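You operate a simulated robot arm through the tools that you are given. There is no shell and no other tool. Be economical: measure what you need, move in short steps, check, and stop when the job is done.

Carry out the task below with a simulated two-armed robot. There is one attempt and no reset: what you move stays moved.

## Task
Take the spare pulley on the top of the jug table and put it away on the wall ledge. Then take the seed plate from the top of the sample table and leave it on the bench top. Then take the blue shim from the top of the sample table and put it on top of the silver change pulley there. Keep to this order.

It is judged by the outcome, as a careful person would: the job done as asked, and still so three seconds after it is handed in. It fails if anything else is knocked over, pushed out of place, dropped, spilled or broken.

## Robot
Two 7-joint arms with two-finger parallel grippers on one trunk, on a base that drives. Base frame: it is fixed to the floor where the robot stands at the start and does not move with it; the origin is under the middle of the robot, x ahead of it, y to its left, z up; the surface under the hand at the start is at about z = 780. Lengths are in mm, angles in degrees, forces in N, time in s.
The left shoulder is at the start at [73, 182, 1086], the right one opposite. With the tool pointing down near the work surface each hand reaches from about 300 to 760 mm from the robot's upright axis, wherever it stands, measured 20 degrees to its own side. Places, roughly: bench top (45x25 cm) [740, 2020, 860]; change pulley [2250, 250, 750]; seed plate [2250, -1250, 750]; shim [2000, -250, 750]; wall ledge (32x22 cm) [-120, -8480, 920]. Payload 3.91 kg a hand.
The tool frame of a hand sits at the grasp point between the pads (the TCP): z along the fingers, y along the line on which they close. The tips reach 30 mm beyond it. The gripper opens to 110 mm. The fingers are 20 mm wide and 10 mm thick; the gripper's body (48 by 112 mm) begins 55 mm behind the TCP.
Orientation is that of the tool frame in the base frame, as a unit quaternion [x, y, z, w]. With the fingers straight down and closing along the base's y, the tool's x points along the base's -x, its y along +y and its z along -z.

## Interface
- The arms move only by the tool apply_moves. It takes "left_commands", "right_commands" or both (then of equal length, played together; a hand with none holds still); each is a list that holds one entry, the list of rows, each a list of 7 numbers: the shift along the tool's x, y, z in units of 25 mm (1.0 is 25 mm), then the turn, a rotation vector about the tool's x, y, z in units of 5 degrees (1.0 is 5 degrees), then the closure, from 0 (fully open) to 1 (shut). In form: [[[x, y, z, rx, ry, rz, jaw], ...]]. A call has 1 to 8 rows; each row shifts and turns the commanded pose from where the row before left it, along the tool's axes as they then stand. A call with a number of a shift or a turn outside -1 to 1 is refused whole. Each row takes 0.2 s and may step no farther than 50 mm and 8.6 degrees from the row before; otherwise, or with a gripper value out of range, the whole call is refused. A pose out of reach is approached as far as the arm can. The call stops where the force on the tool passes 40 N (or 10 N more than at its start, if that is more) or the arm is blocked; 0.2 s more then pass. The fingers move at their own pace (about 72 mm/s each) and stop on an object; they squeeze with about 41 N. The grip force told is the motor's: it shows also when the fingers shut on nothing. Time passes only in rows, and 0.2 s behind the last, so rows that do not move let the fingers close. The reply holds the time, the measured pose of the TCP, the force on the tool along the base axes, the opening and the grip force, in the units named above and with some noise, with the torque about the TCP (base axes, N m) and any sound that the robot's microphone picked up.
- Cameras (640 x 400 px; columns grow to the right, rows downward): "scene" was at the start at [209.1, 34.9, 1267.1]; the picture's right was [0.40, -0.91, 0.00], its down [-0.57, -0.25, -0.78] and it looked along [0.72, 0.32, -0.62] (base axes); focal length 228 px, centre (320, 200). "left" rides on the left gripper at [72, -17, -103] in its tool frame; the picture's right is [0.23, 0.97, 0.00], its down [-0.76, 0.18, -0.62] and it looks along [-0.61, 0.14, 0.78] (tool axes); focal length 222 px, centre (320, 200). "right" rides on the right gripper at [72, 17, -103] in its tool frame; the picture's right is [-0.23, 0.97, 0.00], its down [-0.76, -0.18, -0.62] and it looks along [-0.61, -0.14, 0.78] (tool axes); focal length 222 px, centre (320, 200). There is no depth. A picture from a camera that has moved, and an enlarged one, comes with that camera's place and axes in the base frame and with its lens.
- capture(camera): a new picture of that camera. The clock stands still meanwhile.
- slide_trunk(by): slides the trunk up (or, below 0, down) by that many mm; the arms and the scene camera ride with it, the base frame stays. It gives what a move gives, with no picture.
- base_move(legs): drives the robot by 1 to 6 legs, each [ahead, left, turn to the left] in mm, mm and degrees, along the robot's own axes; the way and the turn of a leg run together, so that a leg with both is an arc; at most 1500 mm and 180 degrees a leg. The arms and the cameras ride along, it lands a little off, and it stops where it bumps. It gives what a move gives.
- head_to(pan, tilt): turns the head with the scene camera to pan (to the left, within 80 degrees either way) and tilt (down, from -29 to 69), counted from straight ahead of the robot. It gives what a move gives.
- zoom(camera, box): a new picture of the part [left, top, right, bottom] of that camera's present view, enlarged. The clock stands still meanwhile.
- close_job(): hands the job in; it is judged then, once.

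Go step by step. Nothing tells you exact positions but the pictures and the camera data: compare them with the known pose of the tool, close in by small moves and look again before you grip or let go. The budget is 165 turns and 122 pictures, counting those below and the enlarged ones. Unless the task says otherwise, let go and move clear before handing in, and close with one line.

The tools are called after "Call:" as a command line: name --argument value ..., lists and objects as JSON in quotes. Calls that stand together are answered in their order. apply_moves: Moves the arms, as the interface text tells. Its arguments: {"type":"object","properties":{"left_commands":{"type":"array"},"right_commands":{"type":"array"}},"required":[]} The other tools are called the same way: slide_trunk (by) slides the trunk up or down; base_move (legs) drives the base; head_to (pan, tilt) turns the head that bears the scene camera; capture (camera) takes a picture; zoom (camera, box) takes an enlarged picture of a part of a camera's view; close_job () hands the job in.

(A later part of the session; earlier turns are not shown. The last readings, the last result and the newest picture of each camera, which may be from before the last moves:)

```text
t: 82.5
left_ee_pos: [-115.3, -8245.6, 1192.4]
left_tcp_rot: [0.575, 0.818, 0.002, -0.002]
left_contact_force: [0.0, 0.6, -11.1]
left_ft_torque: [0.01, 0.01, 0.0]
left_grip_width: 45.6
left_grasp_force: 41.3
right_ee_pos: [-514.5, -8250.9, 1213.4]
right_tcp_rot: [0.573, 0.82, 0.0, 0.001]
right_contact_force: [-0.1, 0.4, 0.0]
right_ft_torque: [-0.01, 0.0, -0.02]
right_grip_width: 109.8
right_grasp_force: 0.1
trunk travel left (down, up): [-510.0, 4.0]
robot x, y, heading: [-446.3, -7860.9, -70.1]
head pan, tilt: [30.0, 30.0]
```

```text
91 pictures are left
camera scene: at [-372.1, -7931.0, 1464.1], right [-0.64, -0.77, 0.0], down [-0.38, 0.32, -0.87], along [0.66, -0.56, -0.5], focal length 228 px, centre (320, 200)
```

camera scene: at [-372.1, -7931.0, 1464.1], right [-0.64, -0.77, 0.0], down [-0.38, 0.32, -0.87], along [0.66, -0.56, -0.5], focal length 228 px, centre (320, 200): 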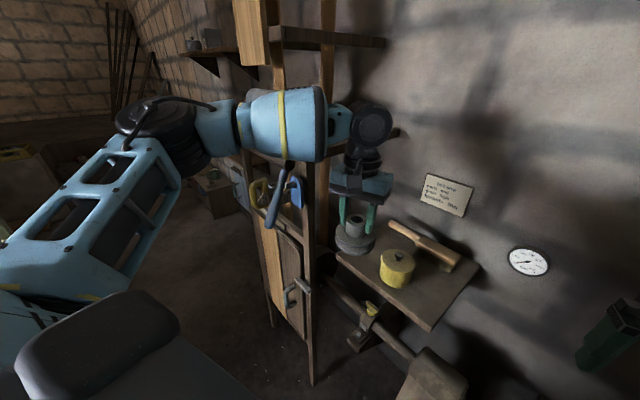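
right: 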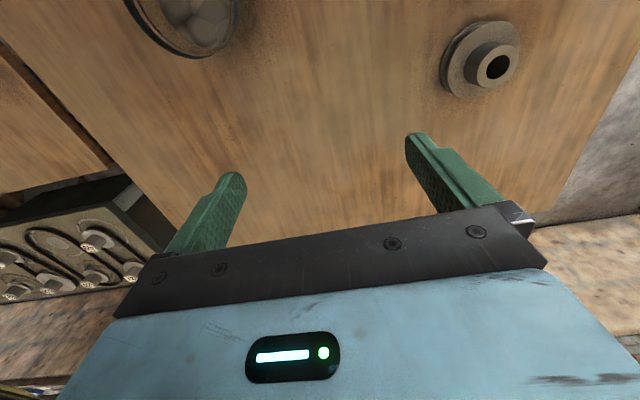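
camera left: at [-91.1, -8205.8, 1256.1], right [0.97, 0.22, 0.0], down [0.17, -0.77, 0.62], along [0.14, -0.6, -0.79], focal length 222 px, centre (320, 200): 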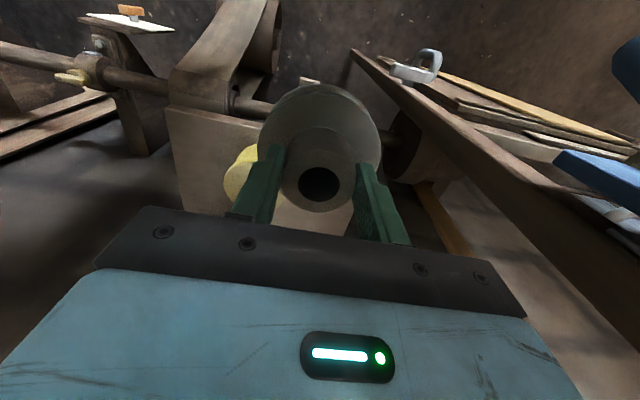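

From here the left forearm runs back at about 30° from +y, and will straighten as it extends. I shift the base 50 mm right, then extend the hand at this height to just over the free spot at about [−25, −8440].

Call:
base_move --legs '[[15, -52, 0]]'

Call:
apply_moves --left_commands '[[[-1, 0.3, 0, 0, 0, 0, 1], [-1, 0.3, 0, 0, 0, 0, 1], [-1, 0.3, 0, 0, 0, 0, 1], [-1, 0.3, 0, 0, 0, 0, 1], [-1, 0.3, 0, 0, 0, 0, 1]]]'

Call:
capture --camera "scene"

```text
t: 83.6
left_ee_pos: [-158.7, -8278.7, 1193.7]
left_tcp_rot: [0.575, 0.818, 0.003, -0.002]
left_contact_force: [-0.1, -0.5, -12.0]
left_ft_torque: [0.04, 0.01, -0.02]
left_grip_width: 45.3
left_grasp_force: 40.6
right_ee_pos: [-558.6, -8282.3, 1213.7]
right_tcp_rot: [0.573, 0.819, 0.0, 0.001]
right_contact_force: [0.6, 0.0, 0.0]
right_ft_torque: [-0.05, -0.03, 0.02]
right_grip_width: 110.1
right_grasp_force: 0.0
trunk travel left (down, up): [-510.0, 4.0]
robot x, y, heading: [-493.0, -7891.0, -70.2]
head pan, tilt: [30.0, 30.0]
```

```text
t: 84.8
left_ee_pos: [-87.7, -8309.9, 1195.2]
left_tcp_rot: [0.575, 0.818, 0.002, -0.002]
left_contact_force: [0.5, -1.1, -11.1]
left_ft_torque: [0.07, 0.02, 0.02]
left_grip_width: 45.2
left_grasp_force: 40.7
left hand out of reach, approached as far as the arm can: row 1, 2, 3, 4, 5
right_ee_pos: [-558.8, -8283.2, 1212.4]
right_tcp_rot: [0.573, 0.82, -0.002, 0.001]
right_contact_force: [-0.2, 0.4, -0.3]
right_ft_torque: [0.01, 0.01, -0.01]
right_grip_width: 110.1
right_grasp_force: 0.0
trunk travel left (down, up): [-510.0, 4.0]
robot x, y, heading: [-485.5, -7889.7, -70.2]
head pan, tilt: [30.0, 30.0]
```

```text
90 pictures are left
camera scene: at [-415.0, -7963.5, 1463.9], right [-0.64, -0.76, 0.0], down [-0.38, 0.32, -0.87], along [0.66, -0.56, -0.5], focal length 228 px, centre (320, 200)
```

scene: 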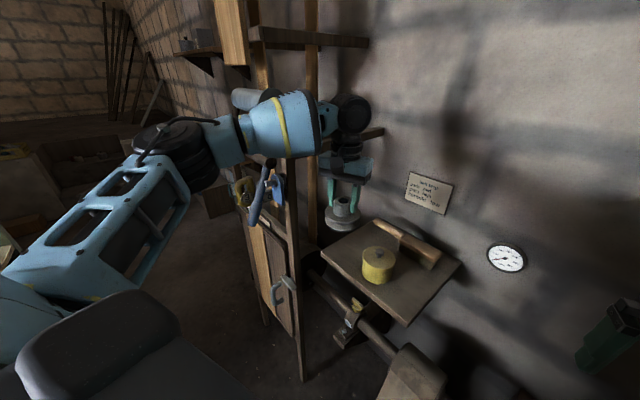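

The arm can't extend that far at this height. I lower by 80 mm while moving left, which should also give reach, and stay well above the pot.

Call:
apply_moves --left_commands '[[[0, 0.6, 0.6, 0, 0, 0, 1], [0, 0.6, 0.8, 0, 0, 0, 1], [0, 0.6, 0.8, 0, 0, 0, 1], [0, 0.6, 0.8, 0, 0, 0, 1], [0, 0, 0, 0, 0, 0, 1]]]'

Call:
capture --camera "scene"

```text
t: 86.0
left_ee_pos: [-30.4, -8289.4, 1119.3]
left_tcp_rot: [0.575, 0.818, 0.002, -0.002]
left_contact_force: [0.1, -0.1, -12.5]
left_ft_torque: [0.04, 0.0, 0.0]
left_grip_width: 45.5
left_grasp_force: 41.3
right_ee_pos: [-557.9, -8282.6, 1213.6]
right_tcp_rot: [0.574, 0.819, -0.001, 0.002]
right_contact_force: [-0.2, 0.4, 0.8]
right_ft_torque: [0.01, 0.06, -0.02]
right_grip_width: 110.0
right_grasp_force: 0.0
trunk travel left (down, up): [-510.0, 4.0]
robot x, y, heading: [-488.1, -7887.4, -70.0]
head pan, tilt: [30.0, 30.0]
```

```text
89 pictures are left
camera scene: at [-416.2, -7963.1, 1464.1], right [-0.64, -0.76, 0.0], down [-0.38, 0.32, -0.87], along [0.66, -0.56, -0.5], focal length 228 px, centre (320, 200)
```

scene: 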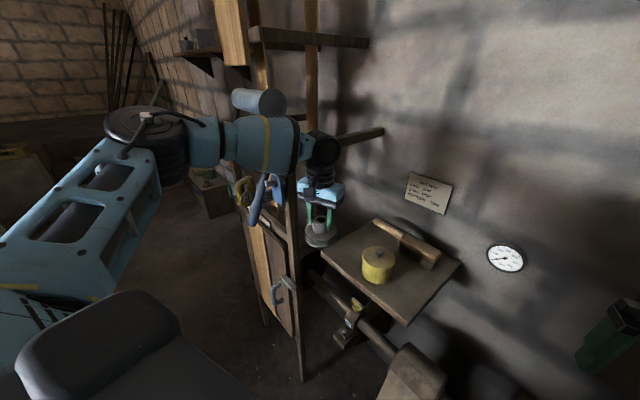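

The forearm now runs almost straight back along +y, clear of the post. I advance over the ledge in steps, lowering gently.

Call:
apply_moves --left_commands '[[[-0.96, -0.36, 0.4, 0, 0, 0, 1], [-0.96, -0.36, 0.4, 0, 0, 0, 1], [-0.96, -0.36, 0.4, 0, 0, 0, 1], [0, 0, 0, 0, 0, 0, 1]]]'

Call:
zoom --camera "scene" --box '[220, 70, 460, 270]'

```text
t: 87.0
left_ee_pos: [-29.2, -8329.2, 1093.0]
left_tcp_rot: [0.575, 0.818, 0.003, -0.001]
left_contact_force: [0.8, 0.0, -11.9]
left_ft_torque: [0.02, 0.01, 0.0]
left_grip_width: 45.3
left_grasp_force: 40.5
left hand out of reach, approached as far as the arm can: row 2, 3
right_ee_pos: [-559.2, -8283.2, 1213.7]
right_tcp_rot: [0.574, 0.819, -0.001, 0.0]
right_contact_force: [-0.8, 0.4, -0.3]
right_ft_torque: [0.04, -0.02, 0.03]
right_grip_width: 109.9
right_grasp_force: 0.1
trunk travel left (down, up): [-510.0, 4.0]
robot x, y, heading: [-491.8, -7884.6, -70.1]
head pan, tilt: [30.0, 30.0]
```

```text
2.00 times, centred on (340, 170) of scene
camera zoom: at [-415.8, -7963.8, 1464.0], right [-0.64, -0.76, 0.0], down [-0.38, 0.32, -0.87], along [0.66, -0.56, -0.5], focal length 457 px, centre (280, 260)
```

zoom: 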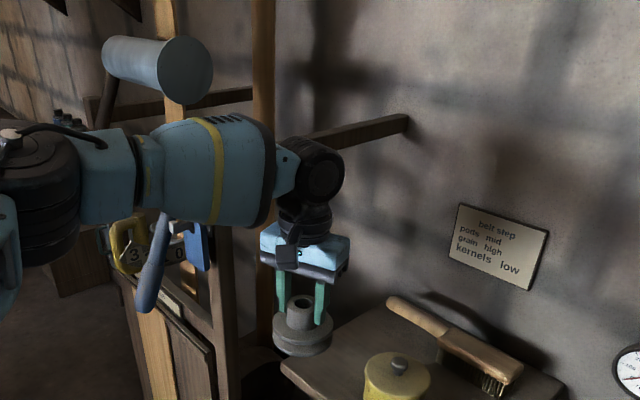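

Reach runs out at this height, so I bring the base 60 mm closer with the hand held still in the robot frame.

Call:
base_move --legs '[[60, -20, 0]]'

Call:
zoom --camera "scene" --box '[220, 70, 460, 270]'

```text
t: 87.9
left_ee_pos: [-36.1, -8344.3, 1087.4]
left_tcp_rot: [0.578, 0.816, 0.006, -0.004]
left_contact_force: [0.3, 0.9, -11.5]
left_ft_torque: [0.04, 0.02, -0.03]
left_grip_width: 45.3
left_grasp_force: 40.9
right_ee_pos: [-566.4, -8295.2, 1211.8]
right_tcp_rot: [0.576, 0.817, 0.001, 0.0]
right_contact_force: [0.9, 0.0, -0.6]
right_ft_torque: [0.03, -0.01, 0.01]
right_grip_width: 109.8
right_grasp_force: 0.1
trunk travel left (down, up): [-510.0, 4.0]
robot x, y, heading: [-493.5, -7899.7, -70.7]
head pan, tilt: [30.0, 30.0]
stopped in leg 1: the robot was blocked; the commanded pose is now the measured one
```

```text
2.00 times, centred on (340, 170) of scene
camera zoom: at [-420.4, -7977.7, 1463.6], right [-0.65, -0.76, 0.0], down [-0.38, 0.33, -0.86], along [0.66, -0.56, -0.5], focal length 457 px, centre (280, 260)
```

zoom: 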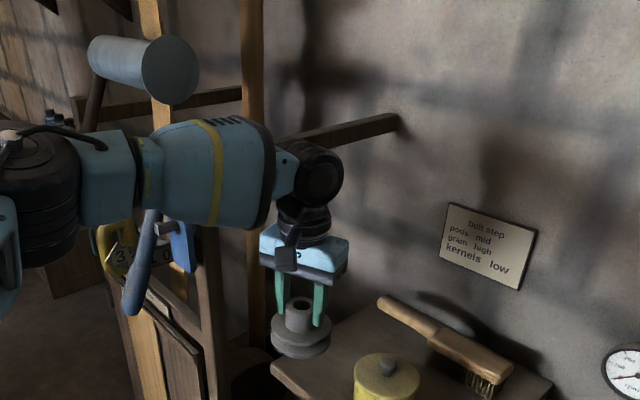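

Blocked again after 14 mm. I back off 15 mm and look to the right for what is touching.

Call:
base_move --legs '[[-15, 0, 0]]'

Call:
head_to --pan -35 --tilt 55

Call:
capture --camera "scene"

Call:
head_to --pan 10 --tilt 65

Call:
capture --camera "scene"

```text
t: 88.6
left_ee_pos: [-39.8, -8332.1, 1090.2]
left_tcp_rot: [0.578, 0.816, 0.002, -0.002]
left_contact_force: [-0.6, -0.3, -11.9]
left_ft_torque: [0.02, 0.04, -0.04]
left_grip_width: 45.4
left_grasp_force: 40.8
right_ee_pos: [-570.0, -8280.7, 1212.3]
right_tcp_rot: [0.576, 0.817, 0.0, 0.001]
right_contact_force: [0.4, -0.3, 0.8]
right_ft_torque: [0.03, 0.01, 0.03]
right_grip_width: 110.0
right_grasp_force: 0.1
trunk travel left (down, up): [-510.0, 4.0]
robot x, y, heading: [-498.7, -7885.3, -70.7]
head pan, tilt: [30.0, 30.0]
```

```text
t: 90.0
left_ee_pos: [-40.3, -8329.1, 1092.9]
left_tcp_rot: [0.578, 0.816, 0.003, -0.001]
left_contact_force: [-0.2, -0.3, -11.6]
left_ft_torque: [0.05, -0.02, -0.03]
left_grip_width: 45.3
left_grasp_force: 40.7
right_ee_pos: [-571.4, -8279.3, 1213.7]
right_tcp_rot: [0.576, 0.817, -0.001, 0.002]
right_contact_force: [0.6, -0.7, 0.4]
right_ft_torque: [-0.01, -0.01, 0.0]
right_grip_width: 110.0
right_grasp_force: 0.1
trunk travel left (down, up): [-510.0, 4.0]
robot x, y, heading: [-496.5, -7887.7, -70.5]
head pan, tilt: [-35.0, 55.0]
```

```text
86 pictures are left
camera scene: at [-513.3, -7971.7, 1428.1], right [-0.96, 0.27, 0.0], down [0.22, 0.79, -0.57], along [-0.15, -0.55, -0.82], focal length 228 px, centre (320, 200)
```

scene: 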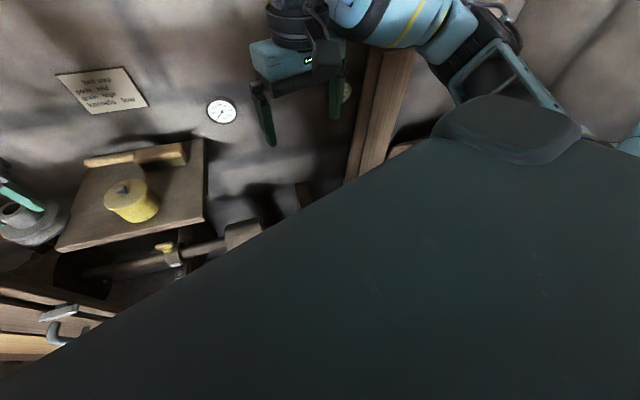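

```text
t: 91.1
left_ee_pos: [-41.1, -8329.8, 1092.4]
left_tcp_rot: [0.578, 0.816, 0.004, -0.001]
left_contact_force: [0.1, 0.8, -12.0]
left_ft_torque: [0.04, 0.03, 0.01]
left_grip_width: 45.2
left_grasp_force: 40.9
right_ee_pos: [-572.3, -8280.3, 1214.0]
right_tcp_rot: [0.576, 0.818, -0.002, 0.001]
right_contact_force: [0.9, -0.2, 0.4]
right_ft_torque: [0.03, -0.02, -0.03]
right_grip_width: 109.8
right_grasp_force: 0.1
trunk travel left (down, up): [-510.0, 4.0]
robot x, y, heading: [-499.3, -7886.6, -70.6]
head pan, tilt: [10.0, 65.0]
```

```text
85 pictures are left
camera scene: at [-464.3, -7955.1, 1416.4], right [-0.87, -0.49, 0.0], down [-0.45, 0.79, -0.42], along [0.21, -0.37, -0.91], focal length 228 px, centre (320, 200)
```

scene: 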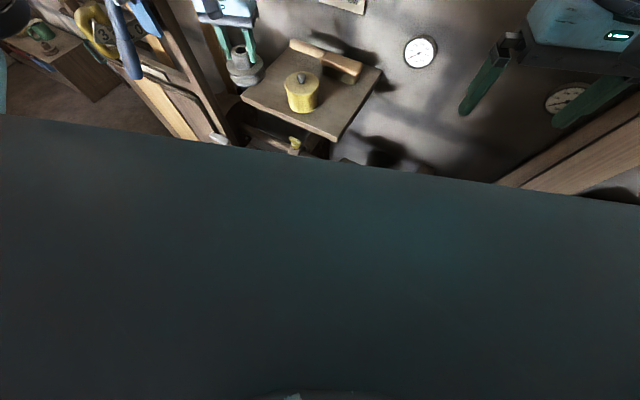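

Something low blocks the base, so I stay here. Reach is greater lower down: I'll draw back to in front of the ledge at x ≈ −65, lower until the pulley's bottom is ~20 mm above ledge level, then slide forward-left.

Call:
apply_moves --left_commands '[[[0.95, -0.18, 0, 0, 0, 0, 1], [0.95, -0.18, 0, 0, 0, 0, 1], [0, 0, 0.9, 0, 0, 0, 1], [0, 0, 0.9, 0, 0, 0, 1], [0, 0, 0.9, 0, 0, 0, 1], [0, 0, 0.4, 0, 0, 0, 1]]]'

Call:
head_to --pan 30 --tilt 40

Call:
capture --camera "scene"

Call:
capture --camera "left"

```text
t: 92.5
left_ee_pos: [-63.8, -8288.1, 1013.7]
left_tcp_rot: [0.577, 0.817, 0.003, -0.001]
left_contact_force: [0.9, 0.6, -12.6]
left_ft_torque: [0.04, 0.03, -0.01]
left_grip_width: 45.3
left_grasp_force: 41.2
right_ee_pos: [-570.4, -8278.7, 1213.7]
right_tcp_rot: [0.576, 0.817, -0.002, 0.002]
right_contact_force: [0.0, 0.1, 0.3]
right_ft_torque: [0.0, 0.0, -0.01]
right_grip_width: 110.0
right_grasp_force: 0.1
trunk travel left (down, up): [-510.0, 4.0]
robot x, y, heading: [-497.0, -7887.9, -70.3]
head pan, tilt: [10.0, 65.0]
```

```text
t: 93.4
left_ee_pos: [-65.0, -8287.0, 1014.2]
left_tcp_rot: [0.578, 0.816, 0.003, -0.001]
left_contact_force: [-0.1, 0.4, -11.4]
left_ft_torque: [0.07, 0.02, 0.03]
left_grip_width: 45.3
left_grasp_force: 41.2
right_ee_pos: [-571.4, -8279.8, 1213.7]
right_tcp_rot: [0.577, 0.817, -0.001, 0.002]
right_contact_force: [-0.5, -0.4, -0.3]
right_ft_torque: [-0.03, 0.03, -0.02]
right_grip_width: 109.9
right_grasp_force: 0.1
trunk travel left (down, up): [-510.0, 4.0]
robot x, y, heading: [-498.9, -7886.8, -70.5]
head pan, tilt: [30.0, 40.0]
```

```text
84 pictures are left
camera scene: at [-429.6, -7957.5, 1448.6], right [-0.65, -0.76, 0.0], down [-0.49, 0.42, -0.77], along [0.58, -0.5, -0.64], focal length 228 px, centre (320, 200)
```

scene: 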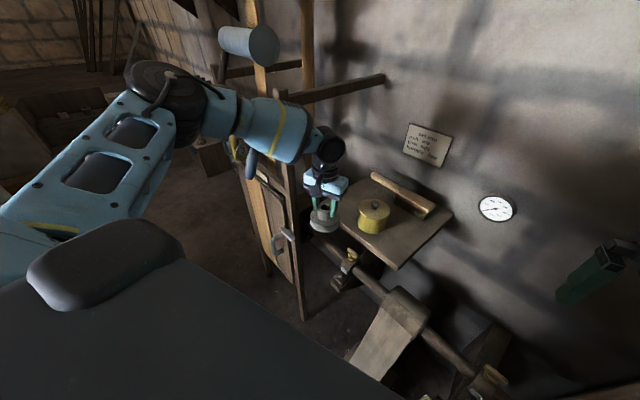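

```text
83 pictures are left
camera left: at [-105.9, -8224.7, 1118.0], right [0.84, 0.54, 0.0], down [0.42, -0.66, 0.62], along [0.34, -0.52, -0.78], focal length 222 px, centre (320, 200)
```

left: 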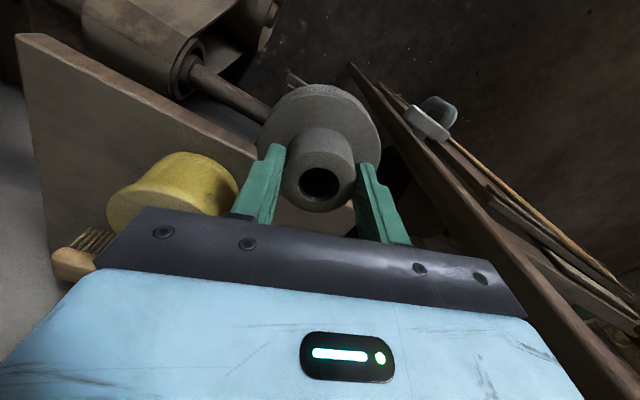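

Measured ledge front edge at y ≈ −8345, z ≈ 920; post edge x ≈ 56. I now slide straight ahead 125 mm to about [−22, −8405].

Call:
apply_moves --left_commands '[[[-0.9, 0, 0, 0, 0, 0, 1], [-0.9, 0, 0, 0, 0, 0, 1], [-0.9, 0, 0.1, 0, 0, 0, 1], [-0.9, 0, 0.1, 0, 0, 0, 1], [-0.9, 0, 0.1, 0, 0, 0, 1], [-0.5, 0, 0, 0, 0, 0, 1], [0, 0, 0, 0, 0, 0, 1]]]'

Call:
capture --camera "left"

Call:
zoom --camera "scene" --box '[220, 90, 460, 280]'

```text
t: 95.0
left_ee_pos: [-19.6, -8318.6, 1037.0]
left_tcp_rot: [0.578, 0.816, 0.002, -0.001]
left_contact_force: [-0.4, -1.2, -11.6]
left_ft_torque: [0.05, 0.02, 0.0]
left_grip_width: 45.3
left_grasp_force: 41.0
left hand out of reach, approached as far as the arm can: row 2, 3, 4, 5, 6
right_ee_pos: [-570.5, -8279.0, 1213.6]
right_tcp_rot: [0.577, 0.817, -0.001, 0.001]
right_contact_force: [-0.2, 0.1, -0.3]
right_ft_torque: [0.01, -0.01, 0.01]
right_grip_width: 109.9
right_grasp_force: 0.0
trunk travel left (down, up): [-510.0, 4.0]
robot x, y, heading: [-497.1, -7886.2, -70.5]
head pan, tilt: [30.0, 40.0]
```

```text
82 pictures are left
camera left: at [-61.7, -8256.6, 1138.6], right [0.84, 0.54, 0.0], down [0.42, -0.66, 0.62], along [0.34, -0.52, -0.78], focal length 222 px, centre (320, 200)
```

left: 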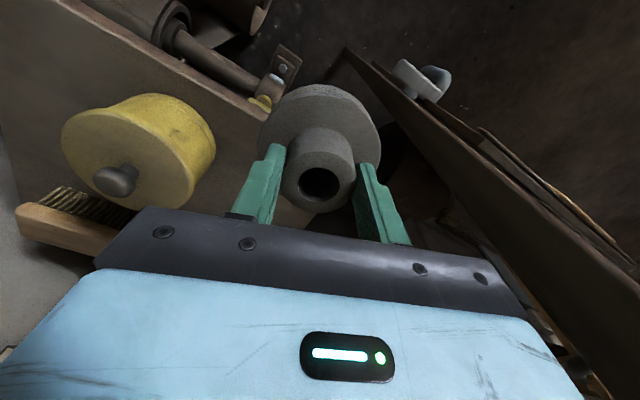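

```text
2.11 times, centred on (340, 185) of scene
camera zoom: at [-429.4, -7957.5, 1448.7], right [-0.65, -0.76, 0.0], down [-0.49, 0.42, -0.77], along [0.58, -0.5, -0.64], focal length 481 px, centre (278, 232)
```

zoom: 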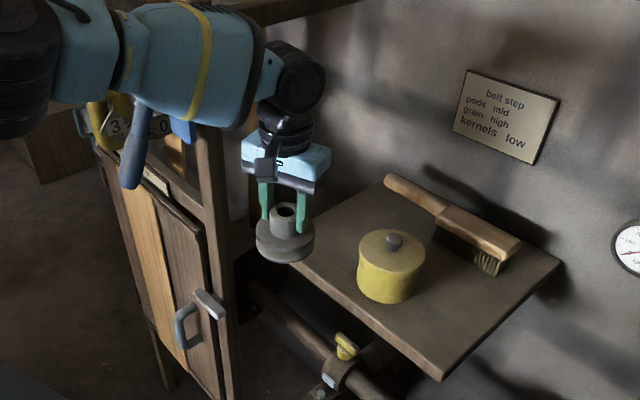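

Reach ends about 60 mm short. The base turned slightly right when it touched, so its right front corner is what's caught; I draw the hand back and right, shift the base left 55 mm, then try 40 mm ahead.

Call:
apply_moves --left_commands '[[[1, 0, 0, 0, 0, 0, 1], [1, 0, 0, 0, 0, 0, 1], [0.5, -0.9, 0, 0, 0, 0, 1], [0, -0.9, 0, 0, 0, 0, 1], [0, -0.9, 0, 0, 0, 0, 1], [0, 0, 0, 0, 0, 0, 1]]]'

Call:
base_move --legs '[[0, 55, 0.5]]'

```text
t: 96.4
left_ee_pos: [-105.7, -8282.5, 1035.5]
left_tcp_rot: [0.577, 0.817, 0.003, -0.002]
left_contact_force: [-0.7, -0.2, -11.3]
left_ft_torque: [0.05, 0.04, -0.01]
left_grip_width: 45.5
left_grasp_force: 41.0
right_ee_pos: [-571.9, -8279.2, 1213.4]
right_tcp_rot: [0.576, 0.817, -0.001, 0.002]
right_contact_force: [-0.5, 0.9, 1.1]
right_ft_torque: [-0.04, 0.01, -0.02]
right_grip_width: 109.9
right_grasp_force: 0.1
trunk travel left (down, up): [-510.0, 4.0]
robot x, y, heading: [-497.0, -7888.0, -70.6]
head pan, tilt: [30.0, 40.0]
```

```text
t: 97.6
left_ee_pos: [-50.4, -8261.0, 1036.5]
left_tcp_rot: [0.572, 0.82, 0.003, -0.001]
left_contact_force: [-0.3, -0.4, -11.8]
left_ft_torque: [0.07, 0.03, 0.01]
left_grip_width: 45.4
left_grasp_force: 41.5
right_ee_pos: [-516.4, -8263.6, 1213.2]
right_tcp_rot: [0.573, 0.82, 0.0, 0.003]
right_contact_force: [0.0, -0.3, 0.2]
right_ft_torque: [0.04, -0.01, -0.01]
right_grip_width: 110.2
right_grasp_force: 0.0
trunk travel left (down, up): [-510.0, 4.0]
robot x, y, heading: [-447.3, -7869.5, -70.0]
head pan, tilt: [30.0, 40.0]
```

Now ahead 50 mm in one careful leg.

Call:
base_move --legs '[[50, -5, 0]]'

Call:
capture --camera "scene"

```text
t: 98.5
left_ee_pos: [-42.3, -8291.7, 1029.9]
left_tcp_rot: [0.574, 0.819, 0.007, -0.004]
left_contact_force: [-0.2, -1.5, -12.7]
left_ft_torque: [0.06, 0.04, 0.01]
left_grip_width: 45.3
left_grasp_force: 41.7
right_ee_pos: [-509.3, -8293.7, 1212.8]
right_tcp_rot: [0.575, 0.818, 0.001, 0.001]
right_contact_force: [0.3, -0.6, 0.3]
right_ft_torque: [0.04, 0.0, 0.01]
right_grip_width: 109.9
right_grasp_force: 0.0
trunk travel left (down, up): [-510.0, 4.0]
robot x, y, heading: [-437.8, -7897.6, -70.2]
head pan, tilt: [30.0, 40.0]
stopped in leg 1: the robot was blocked; the commanded pose is now the measured one
```

```text
80 pictures are left
camera scene: at [-368.8, -7971.2, 1448.0], right [-0.65, -0.76, 0.0], down [-0.49, 0.42, -0.76], along [0.58, -0.49, -0.65], focal length 228 px, centre (320, 200)
```

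scene: 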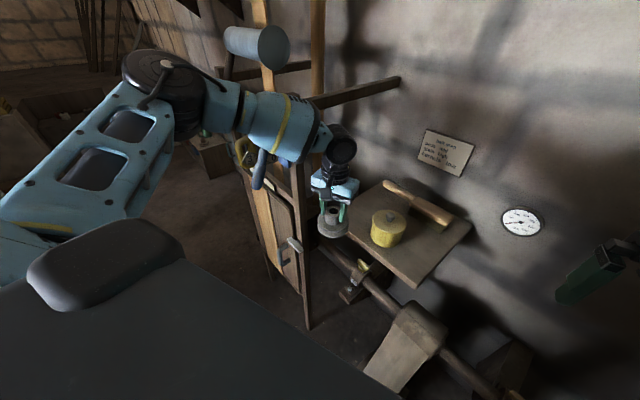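

Contact again at the same y, so the rearmost limit is the base's leading corner. Turning 5° right pulls that corner back; I retract the hand 50 mm first, then re-place the base at about [−460, −7903], heading −75°.

Call:
apply_moves --left_commands '[[[1, 0, 0, 0, 0, 0, 1], [1, 0, 0, 0, 0, 0, 1], [0, 0, 0, 0, 0, 0, 1]]]'

Call:
base_move --legs '[[-12, 0, 0], [0, 0, -5], [12, -22, 0]]'

```text
t: 99.3
left_ee_pos: [-60.2, -8241.4, 1035.9]
left_tcp_rot: [0.575, 0.818, 0.003, -0.001]
left_contact_force: [-0.2, 0.1, -11.4]
left_ft_torque: [0.01, 0.05, -0.01]
left_grip_width: 45.7
left_grasp_force: 41.3
right_ee_pos: [-509.7, -8287.8, 1214.1]
right_tcp_rot: [0.574, 0.819, -0.001, 0.003]
right_contact_force: [-0.4, 0.1, -0.5]
right_ft_torque: [0.0, -0.02, 0.02]
right_grip_width: 110.3
right_grasp_force: 0.0
trunk travel left (down, up): [-510.0, 4.0]
robot x, y, heading: [-440.6, -7898.5, -70.5]
head pan, tilt: [30.0, 40.0]
```

```text
t: 101.0
left_ee_pos: [-114.1, -8277.9, 1034.3]
left_tcp_rot: [0.609, 0.793, 0.003, -0.002]
left_contact_force: [-0.6, -1.1, -12.0]
left_ft_torque: [0.07, 0.03, 0.0]
left_grip_width: 45.3
left_grasp_force: 41.0
right_ee_pos: [-564.4, -8284.2, 1213.1]
right_tcp_rot: [0.609, 0.793, 0.0, 0.002]
right_contact_force: [0.4, -0.5, 0.4]
right_ft_torque: [0.05, -0.03, -0.04]
right_grip_width: 110.0
right_grasp_force: 0.0
trunk travel left (down, up): [-510.0, 4.0]
robot x, y, heading: [-458.8, -7894.5, -75.1]
head pan, tilt: [30.0, 40.0]
```

I nudge 10 mm further ahead, lower to just above ledge level in front of it, and move left.

Call:
base_move --legs '[[12, 0, 0]]'

Call:
apply_moves --left_commands '[[[0, 0.8, 0.4, 0, 0, 0, 1], [0.3, 0.8, 0.4, 0, 0, 0, 1], [0, 0.3, 0.4, 0, 0, 0, 1], [0, 0, 0.1, 0, 0, 0, 1], [0, 0, 0, 0, 0, 0, 1]]]'

Call:
capture --camera "left"

```text
t: 101.8
left_ee_pos: [-116.1, -8277.9, 1035.8]
left_tcp_rot: [0.612, 0.791, 0.002, -0.001]
left_contact_force: [-1.1, -0.5, -11.0]
left_ft_torque: [0.06, -0.01, 0.0]
left_grip_width: 45.3
left_grasp_force: 41.2
right_ee_pos: [-565.9, -8281.4, 1215.3]
right_tcp_rot: [0.611, 0.792, -0.001, 0.003]
right_contact_force: [-0.7, 0.5, 0.9]
right_ft_torque: [-0.06, 0.01, 0.0]
right_grip_width: 110.1
right_grasp_force: 0.1
trunk travel left (down, up): [-510.0, 4.0]
robot x, y, heading: [-464.4, -7896.0, -75.5]
head pan, tilt: [30.0, 40.0]
```

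```text
t: 103.0
left_ee_pos: [-71.9, -8256.9, 1001.4]
left_tcp_rot: [0.613, 0.79, 0.004, -0.001]
left_contact_force: [-0.7, 0.6, -12.7]
left_ft_torque: [0.02, -0.01, 0.0]
left_grip_width: 45.5
left_grasp_force: 41.3
right_ee_pos: [-567.7, -8281.9, 1214.8]
right_tcp_rot: [0.611, 0.792, -0.001, 0.003]
right_contact_force: [-0.2, 0.1, -0.7]
right_ft_torque: [0.03, 0.04, -0.01]
right_grip_width: 110.0
right_grasp_force: 0.1
trunk travel left (down, up): [-510.0, 4.0]
robot x, y, heading: [-463.2, -7893.6, -75.6]
head pan, tilt: [30.0, 40.0]
```

```text
79 pictures are left
camera left: at [-107.4, -8192.1, 1105.4], right [0.89, 0.46, 0.0], down [0.36, -0.7, 0.62], along [0.29, -0.55, -0.79], focal length 222 px, centre (320, 200)
```

left: 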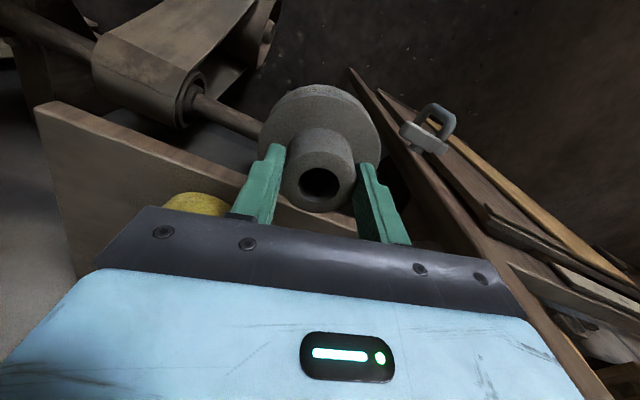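

In front of the ledge with the bottom near z ≈ 937. I slide forward 150 mm toward the spot.

Call:
apply_moves --left_commands '[[[-1, 0.05, 0, 0, 0, 0, 1], [-1, 0.05, 0, 0, 0, 0, 1], [-1, 0.05, 0, 0, 0, 0, 1], [-1, 0.05, 0, 0, 0, 0, 1], [-1, 0.05, 0, 0, 0, 0, 1], [-0.8, 0.05, 0, 0, 0, 0, 1], [0, 0, 0, 0, 0, 0, 1]]]'

Call:
capture --camera "scene"

Call:
capture --camera "left"

```text
t: 104.6
left_ee_pos: [-22.8, -8361.6, 1015.7]
left_tcp_rot: [0.612, 0.791, 0.002, -0.002]
left_contact_force: [-0.3, 0.7, -11.6]
left_ft_torque: [0.02, 0.0, -0.01]
left_grip_width: 45.5
left_grasp_force: 41.0
left hand out of reach, approached as far as the arm can: row 5, 6
right_ee_pos: [-567.6, -8280.1, 1213.1]
right_tcp_rot: [0.611, 0.792, -0.001, 0.003]
right_contact_force: [0.3, 0.5, -0.1]
right_ft_torque: [-0.01, 0.03, 0.02]
right_grip_width: 110.1
right_grasp_force: 0.1
trunk travel left (down, up): [-510.0, 4.0]
robot x, y, heading: [-461.3, -7896.7, -75.4]
head pan, tilt: [30.0, 40.0]
```

```text
78 pictures are left
camera scene: at [-398.8, -7972.7, 1448.7], right [-0.71, -0.7, 0.0], down [-0.45, 0.46, -0.77], along [0.54, -0.55, -0.64], focal length 228 px, centre (320, 200)
```

scene: 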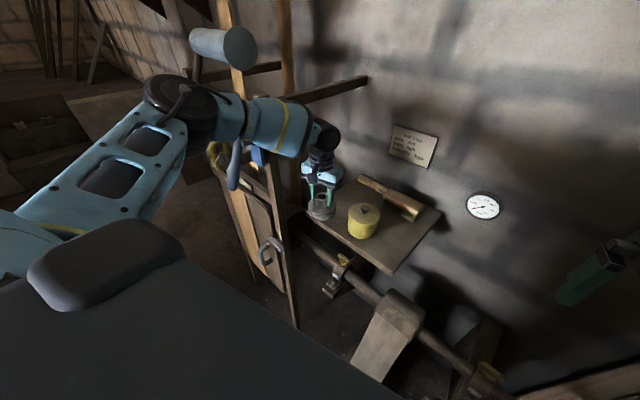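

```text
77 pictures are left
camera left: at [-58.5, -8295.3, 1119.1], right [0.89, 0.46, 0.0], down [0.36, -0.7, 0.62], along [0.29, -0.55, -0.78], focal length 222 px, centre (320, 200)
```

left: 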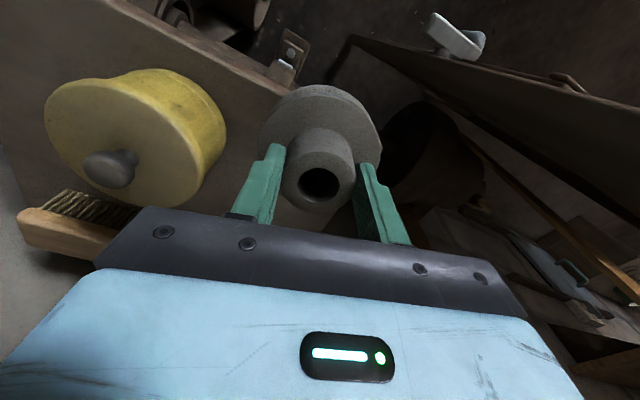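

The elbow is only at about 110°, so it's a wrist-limit, not extension, that stops me. The pulley is round, so I turn the hand 20° left about the vertical and then try the remaining 40 mm.

Call:
apply_moves --left_commands '[[[0, 0, 0, 0, 0, -1, 1], [0, 0, 0, 0, 0, -1, 1], [0, 0, 0, 0, 0, -1, 1], [0, 0, 0, 0, 0, -1, 1], [-0.7, -0.42, 0, 0, 0, 0, 1], [0, 0, 0, 0, 0, 0, 1]]]'

```text
t: 106.0
left_ee_pos: [-21.5, -8362.2, 1019.6]
left_tcp_rot: [0.465, 0.885, 0.003, -0.001]
left_contact_force: [0.3, -0.9, -12.2]
left_ft_torque: [0.04, -0.01, -0.01]
left_grip_width: 45.2
left_grasp_force: 40.7
left hand out of reach, approached as far as the arm can: row 5
right_ee_pos: [-566.9, -8281.5, 1215.0]
right_tcp_rot: [0.611, 0.792, -0.001, 0.002]
right_contact_force: [-0.2, 0.4, 0.7]
right_ft_torque: [0.01, -0.02, -0.04]
right_grip_width: 109.9
right_grasp_force: 0.1
trunk travel left (down, up): [-510.0, 4.0]
robot x, y, heading: [-461.9, -7898.0, -75.6]
head pan, tilt: [30.0, 40.0]
```

Yaw makes no difference. I'll instead turn the base to about −85° so its corner recedes and it can stand ~35 mm closer; first I retract and raise the hand clear of the pot.

Call:
apply_moves --left_commands '[[[0.8, 0.5, -0.2, 0, 0, 0, 1], [1, 0, -0.3, 0, 0, 1, 1], [1, 0, -0.6, 0, 0, 1, 1], [1, 0, -1, 0, 0, 1, 1], [0.5, -0.5, -1, 0, 0, 1, 1], [0, -0.5, -1, 0, 0, 0, 1], [0, 0, 0, 0, 0, 0, 1]]]'

Call:
base_move --legs '[[0, 0, -10], [35, 5, 0]]'

Call:
capture --camera "scene"

```text
t: 107.6
left_ee_pos: [-87.2, -8269.9, 1120.5]
left_tcp_rot: [0.612, 0.791, 0.003, -0.002]
left_contact_force: [0.1, 0.4, -12.0]
left_ft_torque: [0.04, 0.02, -0.03]
left_grip_width: 45.3
left_grasp_force: 41.2
right_ee_pos: [-568.0, -8282.4, 1214.8]
right_tcp_rot: [0.611, 0.792, 0.0, 0.002]
right_contact_force: [0.7, -0.1, -0.2]
right_ft_torque: [-0.01, 0.02, 0.0]
right_grip_width: 109.6
right_grasp_force: 0.0
trunk travel left (down, up): [-510.0, 4.0]
robot x, y, heading: [-462.2, -7896.6, -75.6]
head pan, tilt: [30.0, 40.0]
```

```text
t: 109.0
left_ee_pos: [-158.4, -8327.8, 1118.7]
left_tcp_rot: [0.68, 0.733, 0.006, -0.003]
left_contact_force: [0.3, -0.8, -12.1]
left_ft_torque: [0.07, 0.03, 0.01]
left_grip_width: 45.4
left_grasp_force: 41.2
right_ee_pos: [-633.5, -8256.3, 1213.5]
right_tcp_rot: [0.679, 0.735, -0.001, 0.003]
right_contact_force: [0.0, -0.6, 0.0]
right_ft_torque: [0.02, 0.03, 0.0]
right_grip_width: 109.9
right_grasp_force: 0.1
trunk travel left (down, up): [-510.0, 4.0]
robot x, y, heading: [-464.4, -7895.0, -85.8]
head pan, tilt: [30.0, 40.0]
stopped in leg 2: the robot was blocked; the commanded pose is now the measured one
```

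```text
76 pictures are left
camera scene: at [-413.2, -7982.6, 1448.7], right [-0.83, -0.56, 0.0], down [-0.36, 0.53, -0.77], along [0.43, -0.63, -0.64], focal length 228 px, centre (320, 200)
```

scene: 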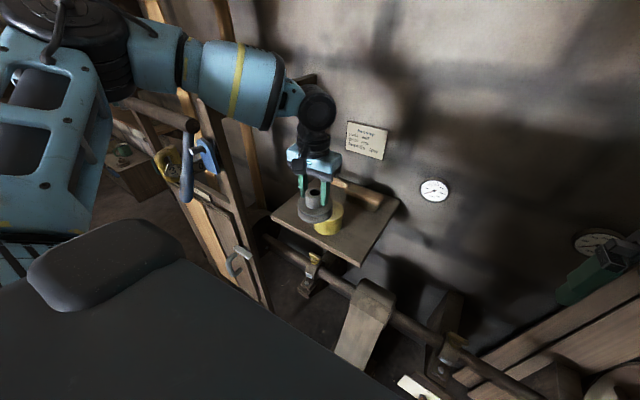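

The block is straight in front (the treadle), not the corner. But turning right brings my left shoulder closer to the target, so I back off 5 mm and turn to −95°; the hand stays above the pot.

Call:
base_move --legs '[[-6, 0, 0], [0, 0, -9.5]]'

Call:
head_to --pan 45 --tilt 40

Call:
capture --camera "scene"

```text
t: 110.3
left_ee_pos: [-233.0, -8366.8, 1120.3]
left_tcp_rot: [0.737, 0.675, 0.004, -0.002]
left_contact_force: [-0.1, 0.4, -12.0]
left_ft_torque: [0.08, 0.02, 0.03]
left_grip_width: 45.5
left_grasp_force: 40.9
right_ee_pos: [-690.7, -8217.7, 1214.0]
right_tcp_rot: [0.736, 0.677, -0.002, 0.003]
right_contact_force: [0.0, 0.4, -0.1]
right_ft_torque: [0.0, 0.0, 0.01]
right_grip_width: 110.1
right_grasp_force: 0.0
trunk travel left (down, up): [-510.0, 4.0]
robot x, y, heading: [-461.4, -7888.9, -95.1]
head pan, tilt: [30.0, 40.0]
```

```text
t: 111.1
left_ee_pos: [-234.1, -8366.5, 1119.5]
left_tcp_rot: [0.737, 0.676, 0.004, -0.002]
left_contact_force: [0.3, 0.2, -11.4]
left_ft_torque: [0.07, 0.02, 0.03]
left_grip_width: 45.4
left_grasp_force: 41.3
right_ee_pos: [-689.4, -8217.9, 1213.9]
right_tcp_rot: [0.736, 0.677, -0.001, 0.003]
right_contact_force: [0.6, -1.1, 0.4]
right_ft_torque: [-0.02, -0.03, 0.04]
right_grip_width: 110.0
right_grasp_force: 0.0
trunk travel left (down, up): [-510.0, 4.0]
robot x, y, heading: [-463.7, -7892.2, -95.2]
head pan, tilt: [45.0, 40.0]
```

```text
75 pictures are left
camera scene: at [-409.8, -7971.8, 1448.7], right [-0.77, -0.64, 0.0], down [-0.41, 0.49, -0.77], along [0.49, -0.59, -0.64], focal length 228 px, centre (320, 200)
```

scene: 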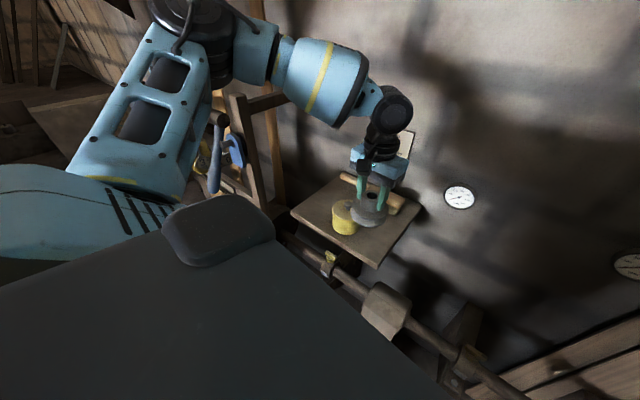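

I sweep the hand left over the pot, half the way first, and check the forearm against the frame.

Call:
apply_moves --left_commands '[[[-0.1, 1, 0, 0, 0, 0, 1], [-0.1, 1, 0, 0, 0, 0, 1], [-0.1, 1, 0, 0, 0, 0, 1], [-0.1, 1, 0, 0, 0, 0, 1], [-0.1, 1, 0, 0, 0, 0, 1], [0, 0, 0, 0, 0, 0, 1]]]'

Call:
capture --camera "scene"

```text
t: 112.5
left_ee_pos: [-110.9, -8390.0, 1119.6]
left_tcp_rot: [0.738, 0.675, 0.004, -0.002]
left_contact_force: [-0.2, 0.1, -12.6]
left_ft_torque: [0.05, 0.0, -0.02]
left_grip_width: 45.5
left_grasp_force: 41.2
right_ee_pos: [-690.5, -8218.3, 1214.3]
right_tcp_rot: [0.736, 0.677, -0.002, 0.003]
right_contact_force: [0.6, -0.7, -0.5]
right_ft_torque: [0.03, 0.0, -0.01]
right_grip_width: 110.0
right_grasp_force: 0.1
trunk travel left (down, up): [-510.0, 4.0]
robot x, y, heading: [-464.8, -7894.4, -95.1]
head pan, tilt: [45.0, 40.0]
```

```text
74 pictures are left
camera scene: at [-410.0, -7971.7, 1448.7], right [-0.77, -0.64, 0.0], down [-0.41, 0.49, -0.77], along [0.49, -0.59, -0.64], focal length 228 px, centre (320, 200)
```

scene: 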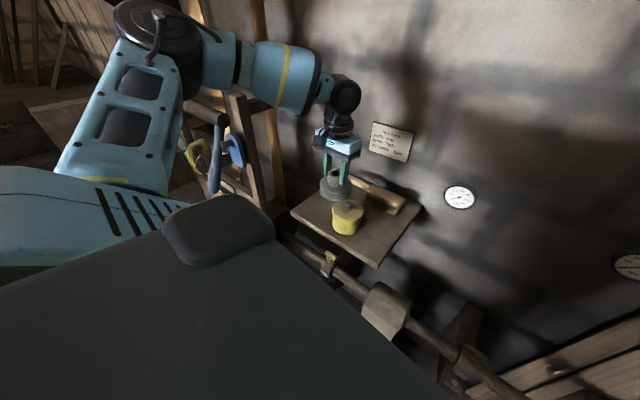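

Good, clear. I continue the last 84 mm to the left.

Call:
apply_moves --left_commands '[[[0, 1, 0, 0, 0, 0, 1], [0, 1, 0, 0, 0, 0, 1], [-0.1, 1, 0, 0, 0, 0, 1], [0, 0.3, 0, 0, 0, 0, 1], [0, 0, 0, 0, 0, 0, 1]]]'

Call:
capture --camera "scene"

Call:
capture --camera "left"

```text
t: 113.7
left_ee_pos: [-27.4, -8401.0, 1121.3]
left_tcp_rot: [0.737, 0.675, 0.005, -0.002]
left_contact_force: [-0.7, -0.2, -11.9]
left_ft_torque: [0.03, 0.02, -0.04]
left_grip_width: 45.5
left_grasp_force: 41.2
right_ee_pos: [-689.8, -8217.5, 1215.4]
right_tcp_rot: [0.736, 0.677, -0.003, 0.003]
right_contact_force: [-0.8, 0.3, 0.5]
right_ft_torque: [-0.01, -0.01, -0.01]
right_grip_width: 110.1
right_grasp_force: 0.0
trunk travel left (down, up): [-510.0, 4.0]
robot x, y, heading: [-459.6, -7889.4, -95.0]
head pan, tilt: [45.0, 40.0]
```

```text
73 pictures are left
camera scene: at [-409.5, -7971.7, 1448.7], right [-0.77, -0.64, 0.0], down [-0.41, 0.49, -0.77], along [0.49, -0.59, -0.64], focal length 228 px, centre (320, 200)
```

scene: 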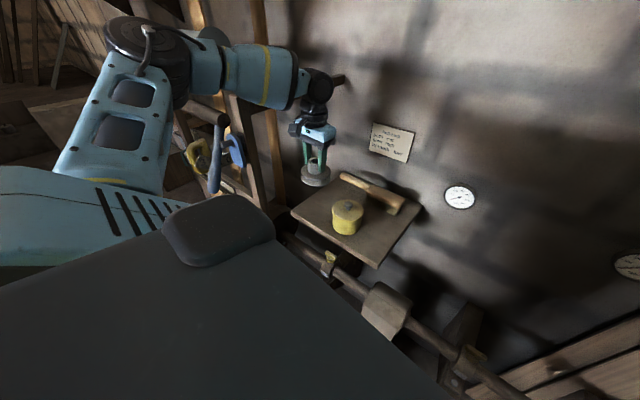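

```text
72 pictures are left
camera left: at [-39.7, -8328.1, 1224.1], right [0.99, 0.14, 0.01], down [0.11, -0.78, 0.62], along [0.09, -0.61, -0.79], focal length 222 px, centre (320, 200)
```

left: 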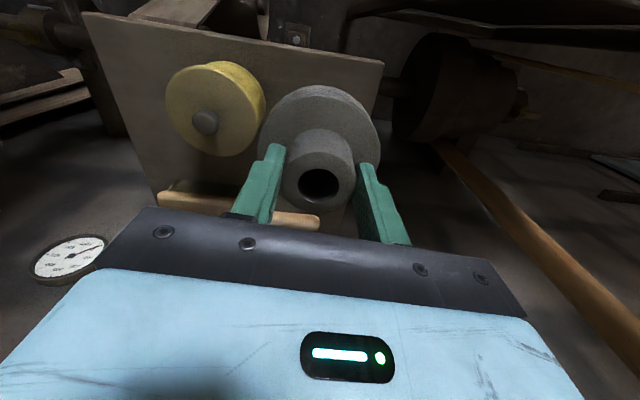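

In place above the free spot at [−27, −8401]; ledge edges read x 39 / y −8350, pot edge x ≈ −96. I lower 65 mm and check the forearm-to-post gap.

Call:
apply_moves --left_commands '[[[0, 0, 0.9, 0, 0, 0, 1], [0, 0, 0.9, 0, 0, 0, 1], [0, 0, 0.8, 0, 0, 0, 1], [-0.4, 0, 0, 0, 0, 0, 1], [0, 0, 0, 0, 0, 0, 1]]]'

Call:
zoom --camera "scene" --box '[180, 30, 420, 240]'

Call:
capture --camera "left"

```text
t: 114.9
left_ee_pos: [-25.5, -8408.8, 1053.9]
left_tcp_rot: [0.737, 0.675, 0.004, -0.001]
left_contact_force: [0.0, 0.5, -11.8]
left_ft_torque: [0.04, -0.02, 0.0]
left_grip_width: 45.7
left_grasp_force: 41.2
right_ee_pos: [-688.5, -8217.8, 1214.8]
right_tcp_rot: [0.736, 0.677, -0.002, 0.004]
right_contact_force: [0.3, 0.0, 0.5]
right_ft_torque: [-0.01, -0.01, -0.03]
right_grip_width: 109.9
right_grasp_force: 0.1
trunk travel left (down, up): [-510.0, 4.0]
robot x, y, heading: [-461.4, -7890.9, -95.2]
head pan, tilt: [45.0, 40.0]
```

```text
1.90 times, centred on (300, 135) of scene
camera zoom: at [-409.1, -7971.4, 1448.7], right [-0.77, -0.64, 0.0], down [-0.41, 0.49, -0.77], along [0.49, -0.59, -0.64], focal length 435 px, centre (358, 324)
```

zoom: 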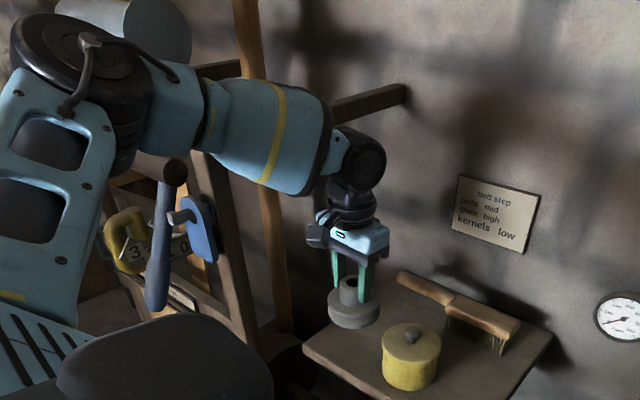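

```text
70 pictures are left
camera left: at [-38.9, -8336.9, 1158.8], right [0.99, 0.14, 0.01], down [0.11, -0.78, 0.62], along [0.09, -0.61, -0.79], focal length 222 px, centre (320, 200)
```

left: 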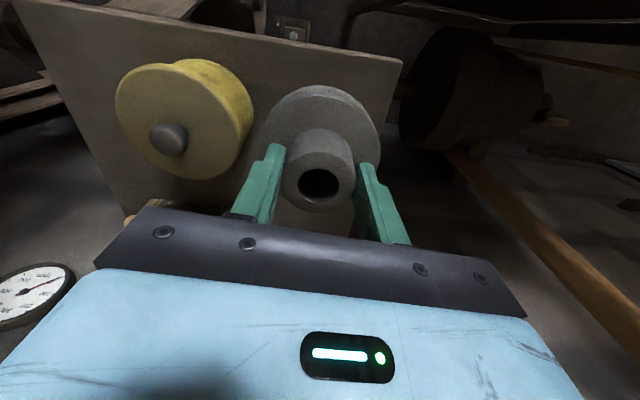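

Clear. I lower to ~10 mm above the ledge, easing another 10 mm toward the wall.

Call:
apply_moves --left_commands '[[[-0.3, 0, 0.6, 0, 0, 0, 1], [-0.2, 0, 0.6, 0, 0, 0, 1], [0, 0, 0.6, 0, 0, 0, 1], [0, 0, 0.4, 0, 0, 0, 1], [0, 0, 0, 0, 0, 0, 1]]]'

Call:
zoom --camera "scene" --box '[240, 80, 420, 240]'

Call:
capture --camera "left"

```text
t: 116.1
left_ee_pos: [-29.1, -8422.6, 999.5]
left_tcp_rot: [0.737, 0.676, 0.004, -0.001]
left_contact_force: [-0.4, 0.1, -10.7]
left_ft_torque: [0.05, -0.02, -0.01]
left_grip_width: 45.5
left_grasp_force: 41.0
right_ee_pos: [-689.2, -8217.4, 1212.6]
right_tcp_rot: [0.736, 0.677, -0.002, 0.002]
right_contact_force: [0.4, 0.0, -0.8]
right_ft_torque: [0.0, 0.01, -0.01]
right_grip_width: 110.1
right_grasp_force: 0.0
trunk travel left (down, up): [-510.0, 4.0]
robot x, y, heading: [-461.2, -7891.8, -95.1]
head pan, tilt: [45.0, 40.0]
```

```text
2.50 times, centred on (330, 160) of scene
camera zoom: at [-409.4, -7971.5, 1448.7], right [-0.77, -0.64, 0.0], down [-0.41, 0.49, -0.77], along [0.49, -0.59, -0.64], focal length 571 px, centre (295, 300)
```

zoom: 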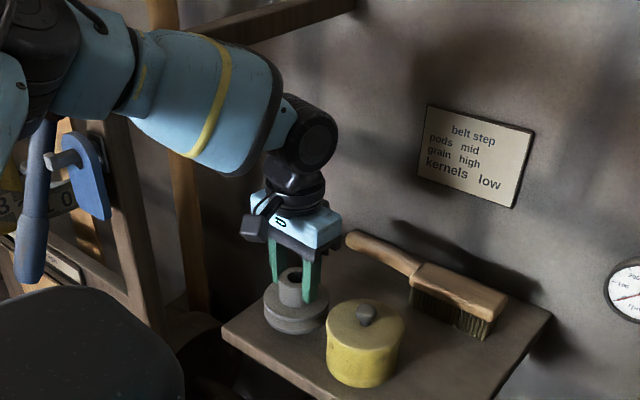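

```text
68 pictures are left
camera left: at [-40.7, -8349.2, 1102.9], right [0.99, 0.14, 0.01], down [0.11, -0.78, 0.62], along [0.09, -0.61, -0.79], focal length 222 px, centre (320, 200)
```

left: 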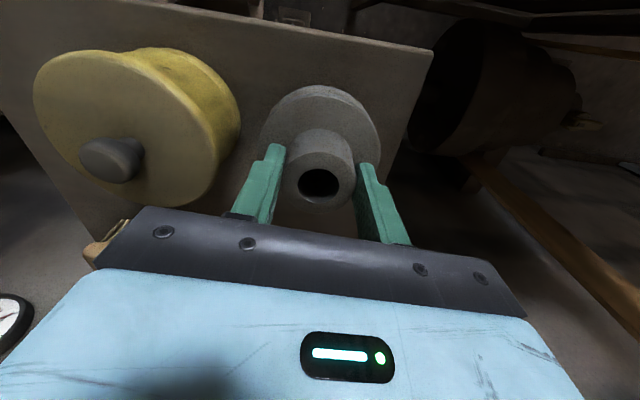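

Positioned well. I lower in 4 mm steps watching the force for touchdown.

Call:
apply_moves --left_commands '[[[0, 0, 0.2, 0, 0, 0, 1], [0, 0, 0.2, 0, 0, 0, 1], [0, 0, 0.16, 0, 0, 0, 1], [0, 0, 0, 0, 0, 0, 1]]]'

```text
t: 117.1
left_ee_pos: [-28.0, -8422.0, 985.7]
left_tcp_rot: [0.737, 0.676, 0.004, -0.002]
left_contact_force: [-0.5, 0.4, -11.7]
left_ft_torque: [0.04, -0.03, -0.01]
left_grip_width: 45.6
left_grasp_force: 40.8
right_ee_pos: [-690.9, -8217.8, 1215.2]
right_tcp_rot: [0.736, 0.677, -0.002, 0.003]
right_contact_force: [0.3, -1.2, 0.2]
right_ft_torque: [0.01, 0.02, 0.03]
right_grip_width: 110.1
right_grasp_force: 0.0
trunk travel left (down, up): [-510.0, 4.0]
robot x, y, heading: [-461.7, -7888.4, -94.8]
head pan, tilt: [45.0, 40.0]
```

Call:
apply_moves --left_commands '[[[0, 0, 0.12, 0, 0, 0, 1], [0, 0, 0, 0, 0, 0, 1]]]'

Call:
apply_moves --left_commands '[[[0, 0, 0.12, 0, 0, 0, 1], [0, 0, 0, 0, 0, 0, 1]]]'

```text
t: 117.7
left_ee_pos: [-28.3, -8421.5, 983.0]
left_tcp_rot: [0.738, 0.675, 0.004, -0.002]
left_contact_force: [0.4, -0.3, -11.9]
left_ft_torque: [0.03, -0.04, 0.0]
left_grip_width: 45.4
left_grasp_force: 41.2
right_ee_pos: [-689.9, -8218.0, 1214.5]
right_tcp_rot: [0.736, 0.677, -0.002, 0.003]
right_contact_force: [-0.3, 0.5, 0.4]
right_ft_torque: [-0.01, 0.0, -0.03]
right_grip_width: 110.2
right_grasp_force: 0.1
trunk travel left (down, up): [-510.0, 4.0]
robot x, y, heading: [-457.2, -7889.9, -95.2]
head pan, tilt: [45.0, 40.0]
```

```text
t: 118.3
left_ee_pos: [-29.3, -8421.9, 981.2]
left_tcp_rot: [0.737, 0.676, 0.004, -0.001]
left_contact_force: [1.0, 0.3, -8.9]
left_ft_torque: [-0.06, 0.03, 0.04]
left_grip_width: 45.4
left_grasp_force: 40.9
right_ee_pos: [-689.6, -8217.0, 1213.5]
right_tcp_rot: [0.736, 0.676, -0.002, 0.003]
right_contact_force: [0.1, -1.0, 0.7]
right_ft_torque: [-0.01, 0.03, 0.0]
right_grip_width: 110.1
right_grasp_force: 0.0
trunk travel left (down, up): [-510.0, 4.0]
robot x, y, heading: [-461.0, -7888.9, -95.0]
head pan, tilt: [45.0, 40.0]
```

Touch is beginning (load dropping). A last few mm, then I open modestly.

Call:
apply_moves --left_commands '[[[0, 0, 0.1, 0, 0, 0, 1], [0, 0, 0, 0, 0, 0, 1]]]'

Call:
apply_moves --left_commands '[[[0, 0, 0, 0, 0, 0, 0.5], [0, 0, 0, 0, 0, 0, 0.4], [0, 0, 0, 0, 0, 0, 0.4]]]'

Call:
capture --camera "left"

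```text
t: 118.9
left_ee_pos: [-29.6, -8422.4, 981.1]
left_tcp_rot: [0.737, 0.676, 0.003, 0.0]
left_contact_force: [1.9, 1.9, 3.0]
left_ft_torque: [-0.25, 0.44, 0.0]
left_grip_width: 45.5
left_grasp_force: 41.0
right_ee_pos: [-690.1, -8217.5, 1215.5]
right_tcp_rot: [0.736, 0.677, -0.003, 0.004]
right_contact_force: [-0.3, -0.1, 0.2]
right_ft_torque: [-0.03, 0.03, 0.03]
right_grip_width: 110.2
right_grasp_force: 0.0
trunk travel left (down, up): [-510.0, 4.0]
robot x, y, heading: [-462.5, -7891.1, -94.9]
head pan, tilt: [45.0, 40.0]
```

```text
t: 119.7
left_ee_pos: [-28.6, -8421.2, 979.7]
left_tcp_rot: [0.738, 0.675, 0.003, -0.001]
left_contact_force: [-0.5, -0.4, 0.2]
left_ft_torque: [-0.03, 0.01, 0.03]
left_grip_width: 65.9
left_grasp_force: 0.1
right_ee_pos: [-690.6, -8216.8, 1215.5]
right_tcp_rot: [0.736, 0.677, -0.002, 0.002]
right_contact_force: [0.2, -0.7, 1.2]
right_ft_torque: [0.0, 0.02, 0.0]
right_grip_width: 109.8
right_grasp_force: 0.1
trunk travel left (down, up): [-510.0, 4.0]
robot x, y, heading: [-463.2, -7887.8, -95.0]
head pan, tilt: [45.0, 40.0]
```

```text
67 pictures are left
camera left: at [-41.3, -8347.6, 1082.3], right [0.99, 0.14, 0.01], down [0.11, -0.78, 0.62], along [0.09, -0.61, -0.79], focal length 222 px, centre (320, 200)
```

left: 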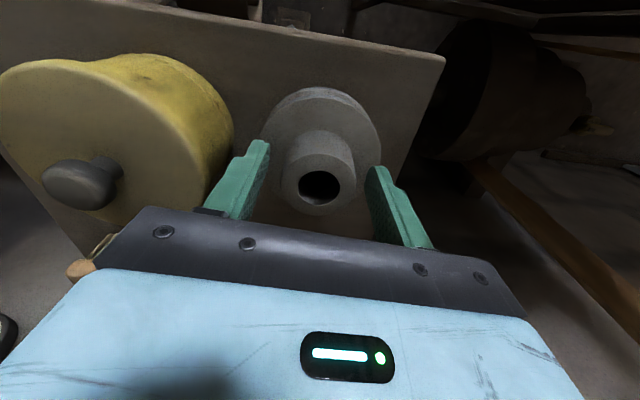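

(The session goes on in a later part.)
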